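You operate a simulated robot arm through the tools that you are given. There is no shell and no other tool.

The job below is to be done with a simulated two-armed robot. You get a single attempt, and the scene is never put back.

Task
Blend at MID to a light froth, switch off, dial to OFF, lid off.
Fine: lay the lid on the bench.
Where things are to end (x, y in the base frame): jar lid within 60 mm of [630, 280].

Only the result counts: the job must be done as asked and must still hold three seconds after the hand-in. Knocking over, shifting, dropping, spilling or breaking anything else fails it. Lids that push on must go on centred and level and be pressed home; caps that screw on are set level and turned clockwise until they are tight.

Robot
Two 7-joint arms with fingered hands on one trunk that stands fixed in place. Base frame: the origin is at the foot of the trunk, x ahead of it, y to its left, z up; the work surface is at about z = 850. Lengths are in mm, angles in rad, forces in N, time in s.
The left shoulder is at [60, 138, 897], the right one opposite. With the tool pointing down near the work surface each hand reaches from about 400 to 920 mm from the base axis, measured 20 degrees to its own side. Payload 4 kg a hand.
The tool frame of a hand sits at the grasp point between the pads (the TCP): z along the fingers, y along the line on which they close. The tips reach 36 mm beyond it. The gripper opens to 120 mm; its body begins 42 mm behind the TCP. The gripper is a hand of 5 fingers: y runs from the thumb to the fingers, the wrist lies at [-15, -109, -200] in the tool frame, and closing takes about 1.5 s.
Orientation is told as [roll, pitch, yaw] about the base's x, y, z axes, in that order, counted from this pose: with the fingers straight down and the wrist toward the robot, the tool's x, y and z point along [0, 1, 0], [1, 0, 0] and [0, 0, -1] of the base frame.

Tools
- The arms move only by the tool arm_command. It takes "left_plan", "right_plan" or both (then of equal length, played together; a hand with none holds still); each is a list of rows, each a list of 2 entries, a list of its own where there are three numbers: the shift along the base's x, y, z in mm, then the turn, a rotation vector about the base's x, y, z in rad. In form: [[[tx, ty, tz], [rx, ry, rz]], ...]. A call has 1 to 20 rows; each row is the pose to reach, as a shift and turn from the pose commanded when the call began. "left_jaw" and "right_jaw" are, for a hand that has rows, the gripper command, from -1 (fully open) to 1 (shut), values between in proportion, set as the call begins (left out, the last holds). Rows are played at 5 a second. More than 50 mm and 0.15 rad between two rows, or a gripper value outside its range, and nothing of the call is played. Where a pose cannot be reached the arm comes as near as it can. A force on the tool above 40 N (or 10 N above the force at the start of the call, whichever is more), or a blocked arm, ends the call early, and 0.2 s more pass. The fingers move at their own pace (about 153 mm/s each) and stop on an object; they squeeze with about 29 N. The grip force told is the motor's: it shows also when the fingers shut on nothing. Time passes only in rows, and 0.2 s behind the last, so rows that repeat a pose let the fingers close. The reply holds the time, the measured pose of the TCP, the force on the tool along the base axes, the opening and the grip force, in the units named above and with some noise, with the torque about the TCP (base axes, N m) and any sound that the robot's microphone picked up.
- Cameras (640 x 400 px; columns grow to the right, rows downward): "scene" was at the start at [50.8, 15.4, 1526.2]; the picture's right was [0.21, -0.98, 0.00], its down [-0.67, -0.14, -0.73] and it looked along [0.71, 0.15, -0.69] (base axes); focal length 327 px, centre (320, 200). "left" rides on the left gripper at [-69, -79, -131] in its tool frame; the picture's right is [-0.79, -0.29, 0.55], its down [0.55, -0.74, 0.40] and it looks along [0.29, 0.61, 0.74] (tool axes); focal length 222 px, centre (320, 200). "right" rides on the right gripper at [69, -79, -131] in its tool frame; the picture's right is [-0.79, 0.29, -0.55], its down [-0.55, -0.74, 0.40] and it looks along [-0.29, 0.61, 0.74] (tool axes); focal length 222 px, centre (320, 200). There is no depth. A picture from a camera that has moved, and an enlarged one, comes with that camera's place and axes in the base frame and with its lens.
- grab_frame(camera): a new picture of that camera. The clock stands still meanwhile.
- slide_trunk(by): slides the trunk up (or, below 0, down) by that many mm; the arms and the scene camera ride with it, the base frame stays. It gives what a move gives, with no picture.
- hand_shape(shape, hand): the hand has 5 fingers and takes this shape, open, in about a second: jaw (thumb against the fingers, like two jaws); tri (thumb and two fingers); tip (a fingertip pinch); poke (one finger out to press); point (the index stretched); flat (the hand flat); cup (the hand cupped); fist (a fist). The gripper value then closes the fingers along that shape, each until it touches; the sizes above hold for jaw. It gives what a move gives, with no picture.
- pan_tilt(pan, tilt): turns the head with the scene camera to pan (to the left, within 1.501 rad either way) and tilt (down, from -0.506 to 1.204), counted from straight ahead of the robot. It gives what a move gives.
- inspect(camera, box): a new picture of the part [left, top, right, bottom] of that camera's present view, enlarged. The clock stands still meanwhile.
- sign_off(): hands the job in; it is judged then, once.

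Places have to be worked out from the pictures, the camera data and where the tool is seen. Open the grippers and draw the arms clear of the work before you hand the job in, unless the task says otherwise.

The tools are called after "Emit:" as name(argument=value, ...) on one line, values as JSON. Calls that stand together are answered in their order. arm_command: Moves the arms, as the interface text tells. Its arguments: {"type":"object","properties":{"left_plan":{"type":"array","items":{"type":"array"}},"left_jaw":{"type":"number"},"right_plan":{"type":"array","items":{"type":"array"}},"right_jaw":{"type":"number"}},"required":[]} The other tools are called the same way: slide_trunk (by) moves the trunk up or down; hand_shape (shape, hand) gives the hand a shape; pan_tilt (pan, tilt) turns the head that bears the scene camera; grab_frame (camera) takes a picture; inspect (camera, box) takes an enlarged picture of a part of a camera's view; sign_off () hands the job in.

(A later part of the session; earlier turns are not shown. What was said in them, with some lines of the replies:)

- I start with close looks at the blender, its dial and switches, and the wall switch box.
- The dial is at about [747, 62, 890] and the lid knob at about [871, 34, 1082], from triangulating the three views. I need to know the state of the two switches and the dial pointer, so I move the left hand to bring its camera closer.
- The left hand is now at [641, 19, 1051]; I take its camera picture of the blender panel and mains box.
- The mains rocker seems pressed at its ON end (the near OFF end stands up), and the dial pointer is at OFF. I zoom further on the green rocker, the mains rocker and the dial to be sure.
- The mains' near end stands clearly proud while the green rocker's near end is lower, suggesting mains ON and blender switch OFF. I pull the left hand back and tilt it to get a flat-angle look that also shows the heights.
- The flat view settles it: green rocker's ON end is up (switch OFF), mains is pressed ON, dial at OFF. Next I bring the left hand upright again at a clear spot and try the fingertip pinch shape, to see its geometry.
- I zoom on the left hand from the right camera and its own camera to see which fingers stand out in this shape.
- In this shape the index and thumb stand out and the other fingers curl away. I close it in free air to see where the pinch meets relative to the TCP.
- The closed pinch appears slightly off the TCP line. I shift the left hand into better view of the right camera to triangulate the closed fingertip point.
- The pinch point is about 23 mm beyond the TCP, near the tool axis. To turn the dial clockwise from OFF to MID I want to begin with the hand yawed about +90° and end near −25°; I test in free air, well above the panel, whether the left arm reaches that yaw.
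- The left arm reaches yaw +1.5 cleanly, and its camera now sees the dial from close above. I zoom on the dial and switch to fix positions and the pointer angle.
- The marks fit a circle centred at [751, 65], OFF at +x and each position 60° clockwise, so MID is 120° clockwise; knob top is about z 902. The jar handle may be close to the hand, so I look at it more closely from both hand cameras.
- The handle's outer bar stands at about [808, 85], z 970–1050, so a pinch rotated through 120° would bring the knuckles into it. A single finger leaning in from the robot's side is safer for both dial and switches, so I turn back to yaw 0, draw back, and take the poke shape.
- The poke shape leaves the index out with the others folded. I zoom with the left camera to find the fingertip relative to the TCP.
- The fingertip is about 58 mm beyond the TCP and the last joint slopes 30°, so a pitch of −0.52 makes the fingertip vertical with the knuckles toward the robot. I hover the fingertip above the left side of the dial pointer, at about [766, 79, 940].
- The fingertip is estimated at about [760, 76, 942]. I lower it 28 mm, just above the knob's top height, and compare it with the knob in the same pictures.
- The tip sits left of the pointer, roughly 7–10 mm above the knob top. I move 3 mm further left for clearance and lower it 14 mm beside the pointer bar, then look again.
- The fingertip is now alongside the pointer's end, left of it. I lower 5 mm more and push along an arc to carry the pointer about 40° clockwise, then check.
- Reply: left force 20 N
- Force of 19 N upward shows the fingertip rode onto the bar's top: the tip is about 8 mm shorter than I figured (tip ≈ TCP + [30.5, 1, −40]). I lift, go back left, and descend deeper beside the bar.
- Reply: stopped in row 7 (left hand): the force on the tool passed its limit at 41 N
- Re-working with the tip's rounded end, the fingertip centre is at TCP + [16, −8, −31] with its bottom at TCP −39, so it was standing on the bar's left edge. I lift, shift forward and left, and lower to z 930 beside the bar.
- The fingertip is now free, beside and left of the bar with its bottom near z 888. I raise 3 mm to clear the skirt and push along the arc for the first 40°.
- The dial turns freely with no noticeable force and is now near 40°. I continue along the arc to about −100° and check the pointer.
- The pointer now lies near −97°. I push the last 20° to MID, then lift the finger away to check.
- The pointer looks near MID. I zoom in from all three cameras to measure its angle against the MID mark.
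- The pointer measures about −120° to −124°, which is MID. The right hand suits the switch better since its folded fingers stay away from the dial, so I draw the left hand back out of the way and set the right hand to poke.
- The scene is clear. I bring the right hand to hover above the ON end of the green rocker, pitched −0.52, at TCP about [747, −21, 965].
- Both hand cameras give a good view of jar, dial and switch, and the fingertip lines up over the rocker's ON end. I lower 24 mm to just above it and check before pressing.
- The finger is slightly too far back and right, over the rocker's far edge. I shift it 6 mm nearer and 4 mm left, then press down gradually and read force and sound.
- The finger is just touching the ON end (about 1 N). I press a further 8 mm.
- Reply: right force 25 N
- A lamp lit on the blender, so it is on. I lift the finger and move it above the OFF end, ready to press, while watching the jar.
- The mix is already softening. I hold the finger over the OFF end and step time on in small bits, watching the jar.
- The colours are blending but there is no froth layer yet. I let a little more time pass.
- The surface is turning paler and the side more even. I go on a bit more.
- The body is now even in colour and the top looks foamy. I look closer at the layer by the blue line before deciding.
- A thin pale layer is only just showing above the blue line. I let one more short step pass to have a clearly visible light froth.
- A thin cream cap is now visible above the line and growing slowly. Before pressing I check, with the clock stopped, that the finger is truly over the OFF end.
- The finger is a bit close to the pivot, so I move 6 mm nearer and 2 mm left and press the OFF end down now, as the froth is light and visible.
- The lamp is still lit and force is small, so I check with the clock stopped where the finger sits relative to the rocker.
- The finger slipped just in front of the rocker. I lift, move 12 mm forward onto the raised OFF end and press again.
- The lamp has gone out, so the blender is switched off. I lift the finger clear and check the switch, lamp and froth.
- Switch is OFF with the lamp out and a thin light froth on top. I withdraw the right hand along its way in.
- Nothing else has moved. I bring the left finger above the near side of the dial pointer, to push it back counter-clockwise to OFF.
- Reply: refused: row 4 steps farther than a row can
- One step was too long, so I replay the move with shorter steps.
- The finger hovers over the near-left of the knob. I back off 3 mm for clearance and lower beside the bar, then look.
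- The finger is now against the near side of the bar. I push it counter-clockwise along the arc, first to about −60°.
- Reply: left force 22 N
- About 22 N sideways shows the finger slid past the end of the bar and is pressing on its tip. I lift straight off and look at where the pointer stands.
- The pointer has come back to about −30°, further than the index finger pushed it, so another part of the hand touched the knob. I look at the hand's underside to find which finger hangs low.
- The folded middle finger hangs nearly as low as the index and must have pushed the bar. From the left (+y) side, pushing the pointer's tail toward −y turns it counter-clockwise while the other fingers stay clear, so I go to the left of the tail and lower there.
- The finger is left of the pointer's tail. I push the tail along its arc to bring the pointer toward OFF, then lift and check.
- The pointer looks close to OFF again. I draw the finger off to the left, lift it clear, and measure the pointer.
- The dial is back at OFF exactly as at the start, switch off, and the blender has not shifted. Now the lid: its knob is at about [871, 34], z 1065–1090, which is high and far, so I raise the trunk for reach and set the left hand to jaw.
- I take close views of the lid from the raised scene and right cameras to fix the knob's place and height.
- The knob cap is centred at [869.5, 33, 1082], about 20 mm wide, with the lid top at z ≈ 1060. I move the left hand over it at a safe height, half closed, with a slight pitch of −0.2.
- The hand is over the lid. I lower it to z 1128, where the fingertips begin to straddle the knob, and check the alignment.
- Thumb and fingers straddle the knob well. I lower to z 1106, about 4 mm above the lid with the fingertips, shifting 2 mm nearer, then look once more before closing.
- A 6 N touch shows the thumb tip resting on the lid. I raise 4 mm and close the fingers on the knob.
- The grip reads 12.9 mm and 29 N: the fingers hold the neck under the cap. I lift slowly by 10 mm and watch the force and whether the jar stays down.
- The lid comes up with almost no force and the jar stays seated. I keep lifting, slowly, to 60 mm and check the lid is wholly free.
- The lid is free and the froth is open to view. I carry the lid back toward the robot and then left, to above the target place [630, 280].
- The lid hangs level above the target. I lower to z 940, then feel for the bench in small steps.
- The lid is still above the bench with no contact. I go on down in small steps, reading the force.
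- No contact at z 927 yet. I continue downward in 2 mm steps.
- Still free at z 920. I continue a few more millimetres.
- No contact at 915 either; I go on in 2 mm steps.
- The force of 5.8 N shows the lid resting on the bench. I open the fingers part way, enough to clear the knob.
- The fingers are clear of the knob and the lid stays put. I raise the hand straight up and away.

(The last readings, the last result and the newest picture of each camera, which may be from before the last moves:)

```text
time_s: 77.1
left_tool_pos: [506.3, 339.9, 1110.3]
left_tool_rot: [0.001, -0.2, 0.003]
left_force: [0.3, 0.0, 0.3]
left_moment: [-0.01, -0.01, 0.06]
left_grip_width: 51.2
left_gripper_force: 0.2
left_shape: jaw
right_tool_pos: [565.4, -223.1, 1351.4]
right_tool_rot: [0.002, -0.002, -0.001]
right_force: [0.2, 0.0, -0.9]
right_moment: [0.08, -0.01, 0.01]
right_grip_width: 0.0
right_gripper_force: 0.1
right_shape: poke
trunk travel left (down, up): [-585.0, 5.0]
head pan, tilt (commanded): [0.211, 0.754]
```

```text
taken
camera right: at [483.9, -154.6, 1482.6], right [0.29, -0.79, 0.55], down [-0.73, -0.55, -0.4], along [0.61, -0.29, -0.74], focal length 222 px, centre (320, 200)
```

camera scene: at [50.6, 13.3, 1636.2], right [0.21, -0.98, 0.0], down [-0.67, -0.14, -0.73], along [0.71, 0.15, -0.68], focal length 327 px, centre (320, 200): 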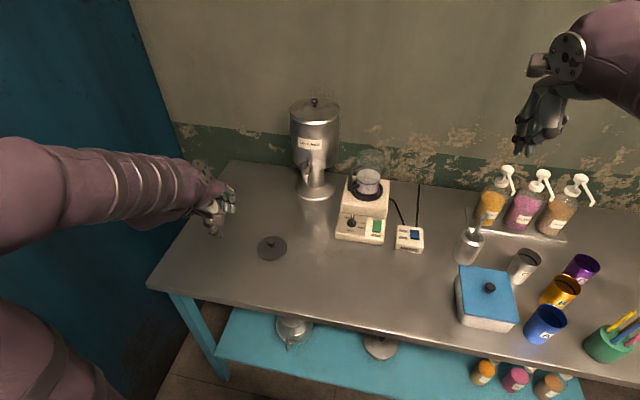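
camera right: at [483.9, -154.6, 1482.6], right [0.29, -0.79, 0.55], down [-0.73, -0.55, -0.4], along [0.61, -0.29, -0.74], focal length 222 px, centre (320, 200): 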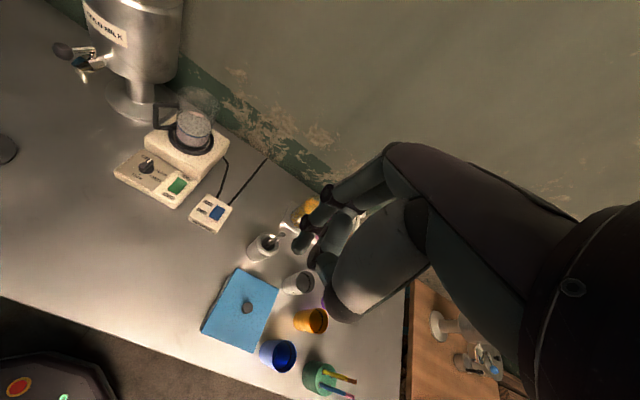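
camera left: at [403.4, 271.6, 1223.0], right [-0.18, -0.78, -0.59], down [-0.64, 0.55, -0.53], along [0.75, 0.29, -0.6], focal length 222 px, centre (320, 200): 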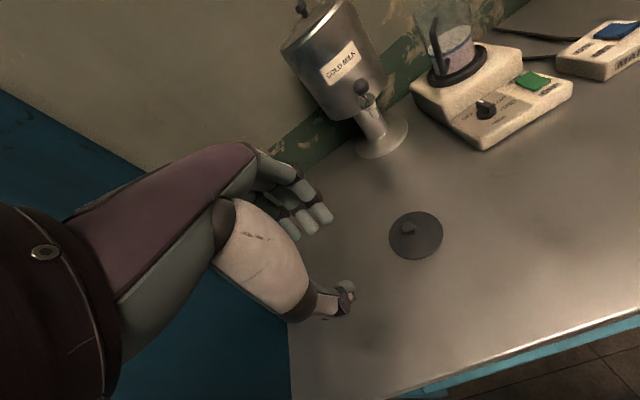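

The lid lies flat at about [623, 283]. I open both hands fully and take a last close look at dial, switch, froth and the lid.

Emit:
hand_shape(shape="jaw", hand="right")

Emit:
arm_command(left_plan=[[[-10, 5, 10], [0, 0, 0]], [[-20, 10, 20], [0, 0, 0]], [[-20, 10, 20], [0, 0, 0]], [[-20, 10, 20], [0, 0, 0]]], left_jaw=-1)

Emit:
inspect(camera="scene", box=[325, 140, 435, 260])

Emit:
inspect(camera="scene", box=[245, 225, 300, 270])

Emit:
inspect(camera="right", box=[105, 95, 245, 240])

```text
time_s: 78.0
left_tool_pos: [505.2, 343.4, 1110.8]
left_tool_rot: [0.001, -0.199, 0.003]
left_force: [0.8, -0.4, 1.2]
left_moment: [0.0, 0.0, -0.02]
left_grip_width: 50.8
left_gripper_force: 0.0
left_shape: jaw
right_tool_pos: [565.1, -220.2, 1351.1]
right_tool_rot: [0.0, -0.003, -0.001]
right_force: [0.1, 0.3, -1.3]
right_moment: [0.01, -0.04, 0.0]
right_grip_width: 120.0
right_gripper_force: 0.2
right_shape: jaw
trunk travel left (down, up): [-585.0, 5.0]
head pan, tilt (commanded): [0.211, 0.754]
```

```text
time_s: 79.0
left_tool_pos: [486.3, 352.7, 1132.1]
left_tool_rot: [-0.003, -0.201, 0.003]
left_force: [0.4, 0.8, 0.2]
left_moment: [-0.02, -0.04, -0.02]
left_grip_width: 119.9
left_gripper_force: 0.0
left_shape: jaw
right_tool_pos: [564.5, -221.7, 1352.5]
right_tool_rot: [0.001, -0.001, 0.001]
right_force: [0.8, 0.5, 0.2]
right_moment: [0.04, 0.03, -0.02]
right_grip_width: 120.0
right_gripper_force: 0.0
right_shape: jaw
trunk travel left (down, up): [-585.0, 5.0]
head pan, tilt (commanded): [0.211, 0.754]
```

```text
3.33 times, centred on (380, 200) of scene
camera zoom: at [50.8, 15.3, 1636.2], right [0.21, -0.98, 0.0], down [-0.67, -0.14, -0.73], along [0.71, 0.15, -0.69], focal length 1089 px, centre (120, 200)
```

zoom: 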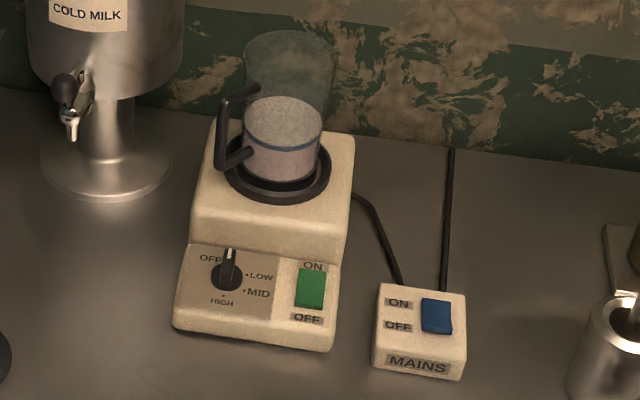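

```text
8.89 times, centred on (272, 248) of scene
camera zoom: at [50.8, 15.3, 1636.2], right [0.21, -0.98, 0.0], down [-0.67, -0.14, -0.73], along [0.71, 0.15, -0.69], focal length 2905 px, centre (742, -222)
```

zoom: 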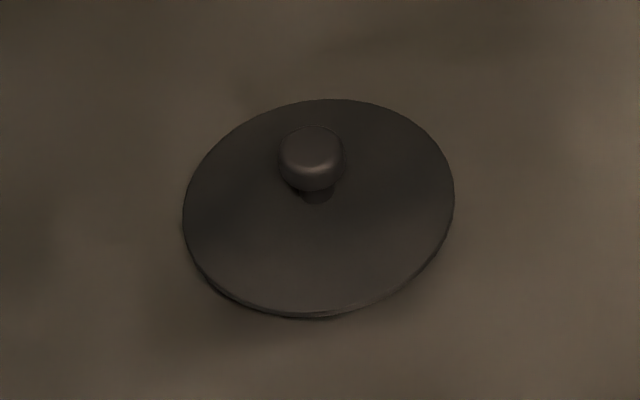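

```text
2.76 times, centred on (175, 168) of right
camera zoom: at [484.0, -152.6, 1482.8], right [0.29, -0.78, 0.55], down [-0.73, -0.55, -0.4], along [0.61, -0.29, -0.74], focal length 613 px, centre (720, 290)
```

zoom: 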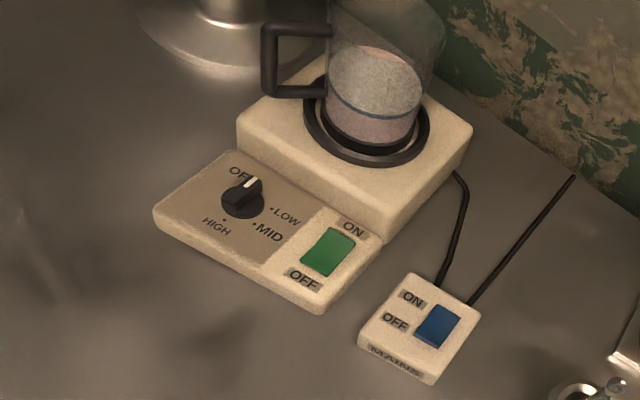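

Dial at OFF, switch OFF, mains as found, lid flat on the bench. One last close look at the froth in the open jar and the dial pointer.

Emit:
inspect(camera="scene", box=[350, 150, 390, 205])

Emit:
inspect(camera="right", box=[130, 145, 180, 190])

Emit:
inspect(camera="left", box=[380, 0, 500, 100])

```text
7.27 times, centred on (370, 178) of scene
camera zoom: at [50.8, 15.3, 1636.2], right [0.21, -0.98, 0.0], down [-0.67, -0.14, -0.73], along [0.71, 0.15, -0.69], focal length 2377 px, centre (-44, 364)
```

zoom: 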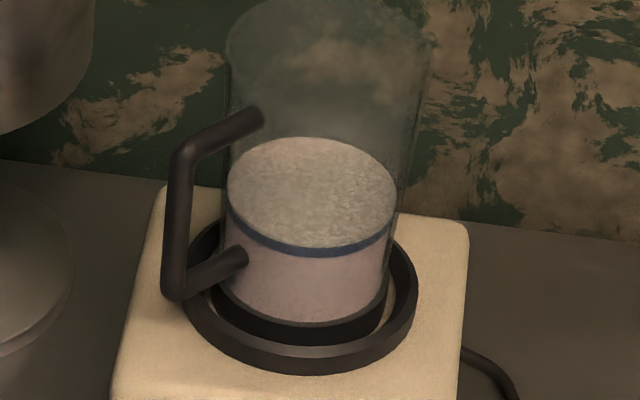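

```text
8.89 times, centred on (155, 168) of right
camera zoom: at [484.0, -152.6, 1482.8], right [0.29, -0.78, 0.55], down [-0.73, -0.55, -0.4], along [0.61, -0.29, -0.74], focal length 1974 px, centre (1787, 489)
```

zoom: 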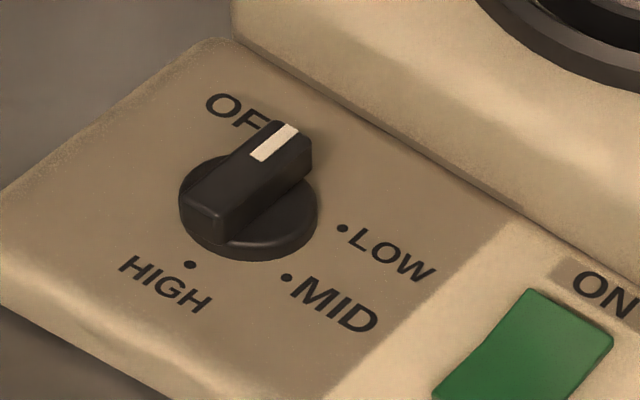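

```text
4.00 times, centred on (440, 50) of left
camera zoom: at [384.1, 282.3, 1243.4], right [-0.18, -0.79, -0.59], down [-0.64, 0.55, -0.54], along [0.75, 0.29, -0.6], focal length 888 px, centre (-160, 800)
```

zoom: 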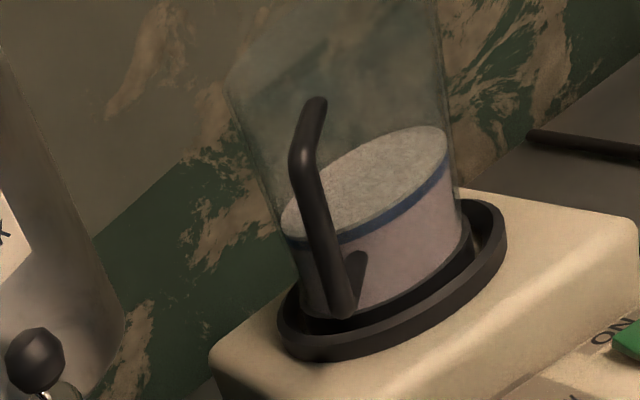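

The pointer measures within a couple of degrees of OFF. A light froth stands in the open jar, the lid is on the bench at target, and both hands are open and clear, so I hand the job in.

Emit:
sign_off()

```text
The job is handed in.
```

The job is handed in. I don't have the judge's result, only what the cameras showed at the end.

- **Blend:** I set the dial to MID before switching on, and the mains was already on. The blender ran for about 4.4 s. My first press on the OFF end missed, so it ran roughly a second longer than I meant.
- **Froth:** The mix is even in colour with a thin layer of froth, about 3 mm, above the blue line. I judged "light" by eye, so this is the least certain part.
- **Switch and dial:** The green switch is at OFF with its lamp out. The dial pointer is within a few degrees of the OFF mark.
- **Dial force:** On the first try at turning the dial back, the hand pressed on it with about 22 N sideways. The blender did not visibly shift.
- **Lid:** The lid came off without moving the jar. It lies flat on the bench at about [623, 283], within 60 mm of [630, 280].
- **Rest of the bench:** I saw nothing knocked over, spilled or moved. The mains is still on, as I found it. Both hands are open and clear of the work, and the trunk is still raised 110 mm from reaching the lid.
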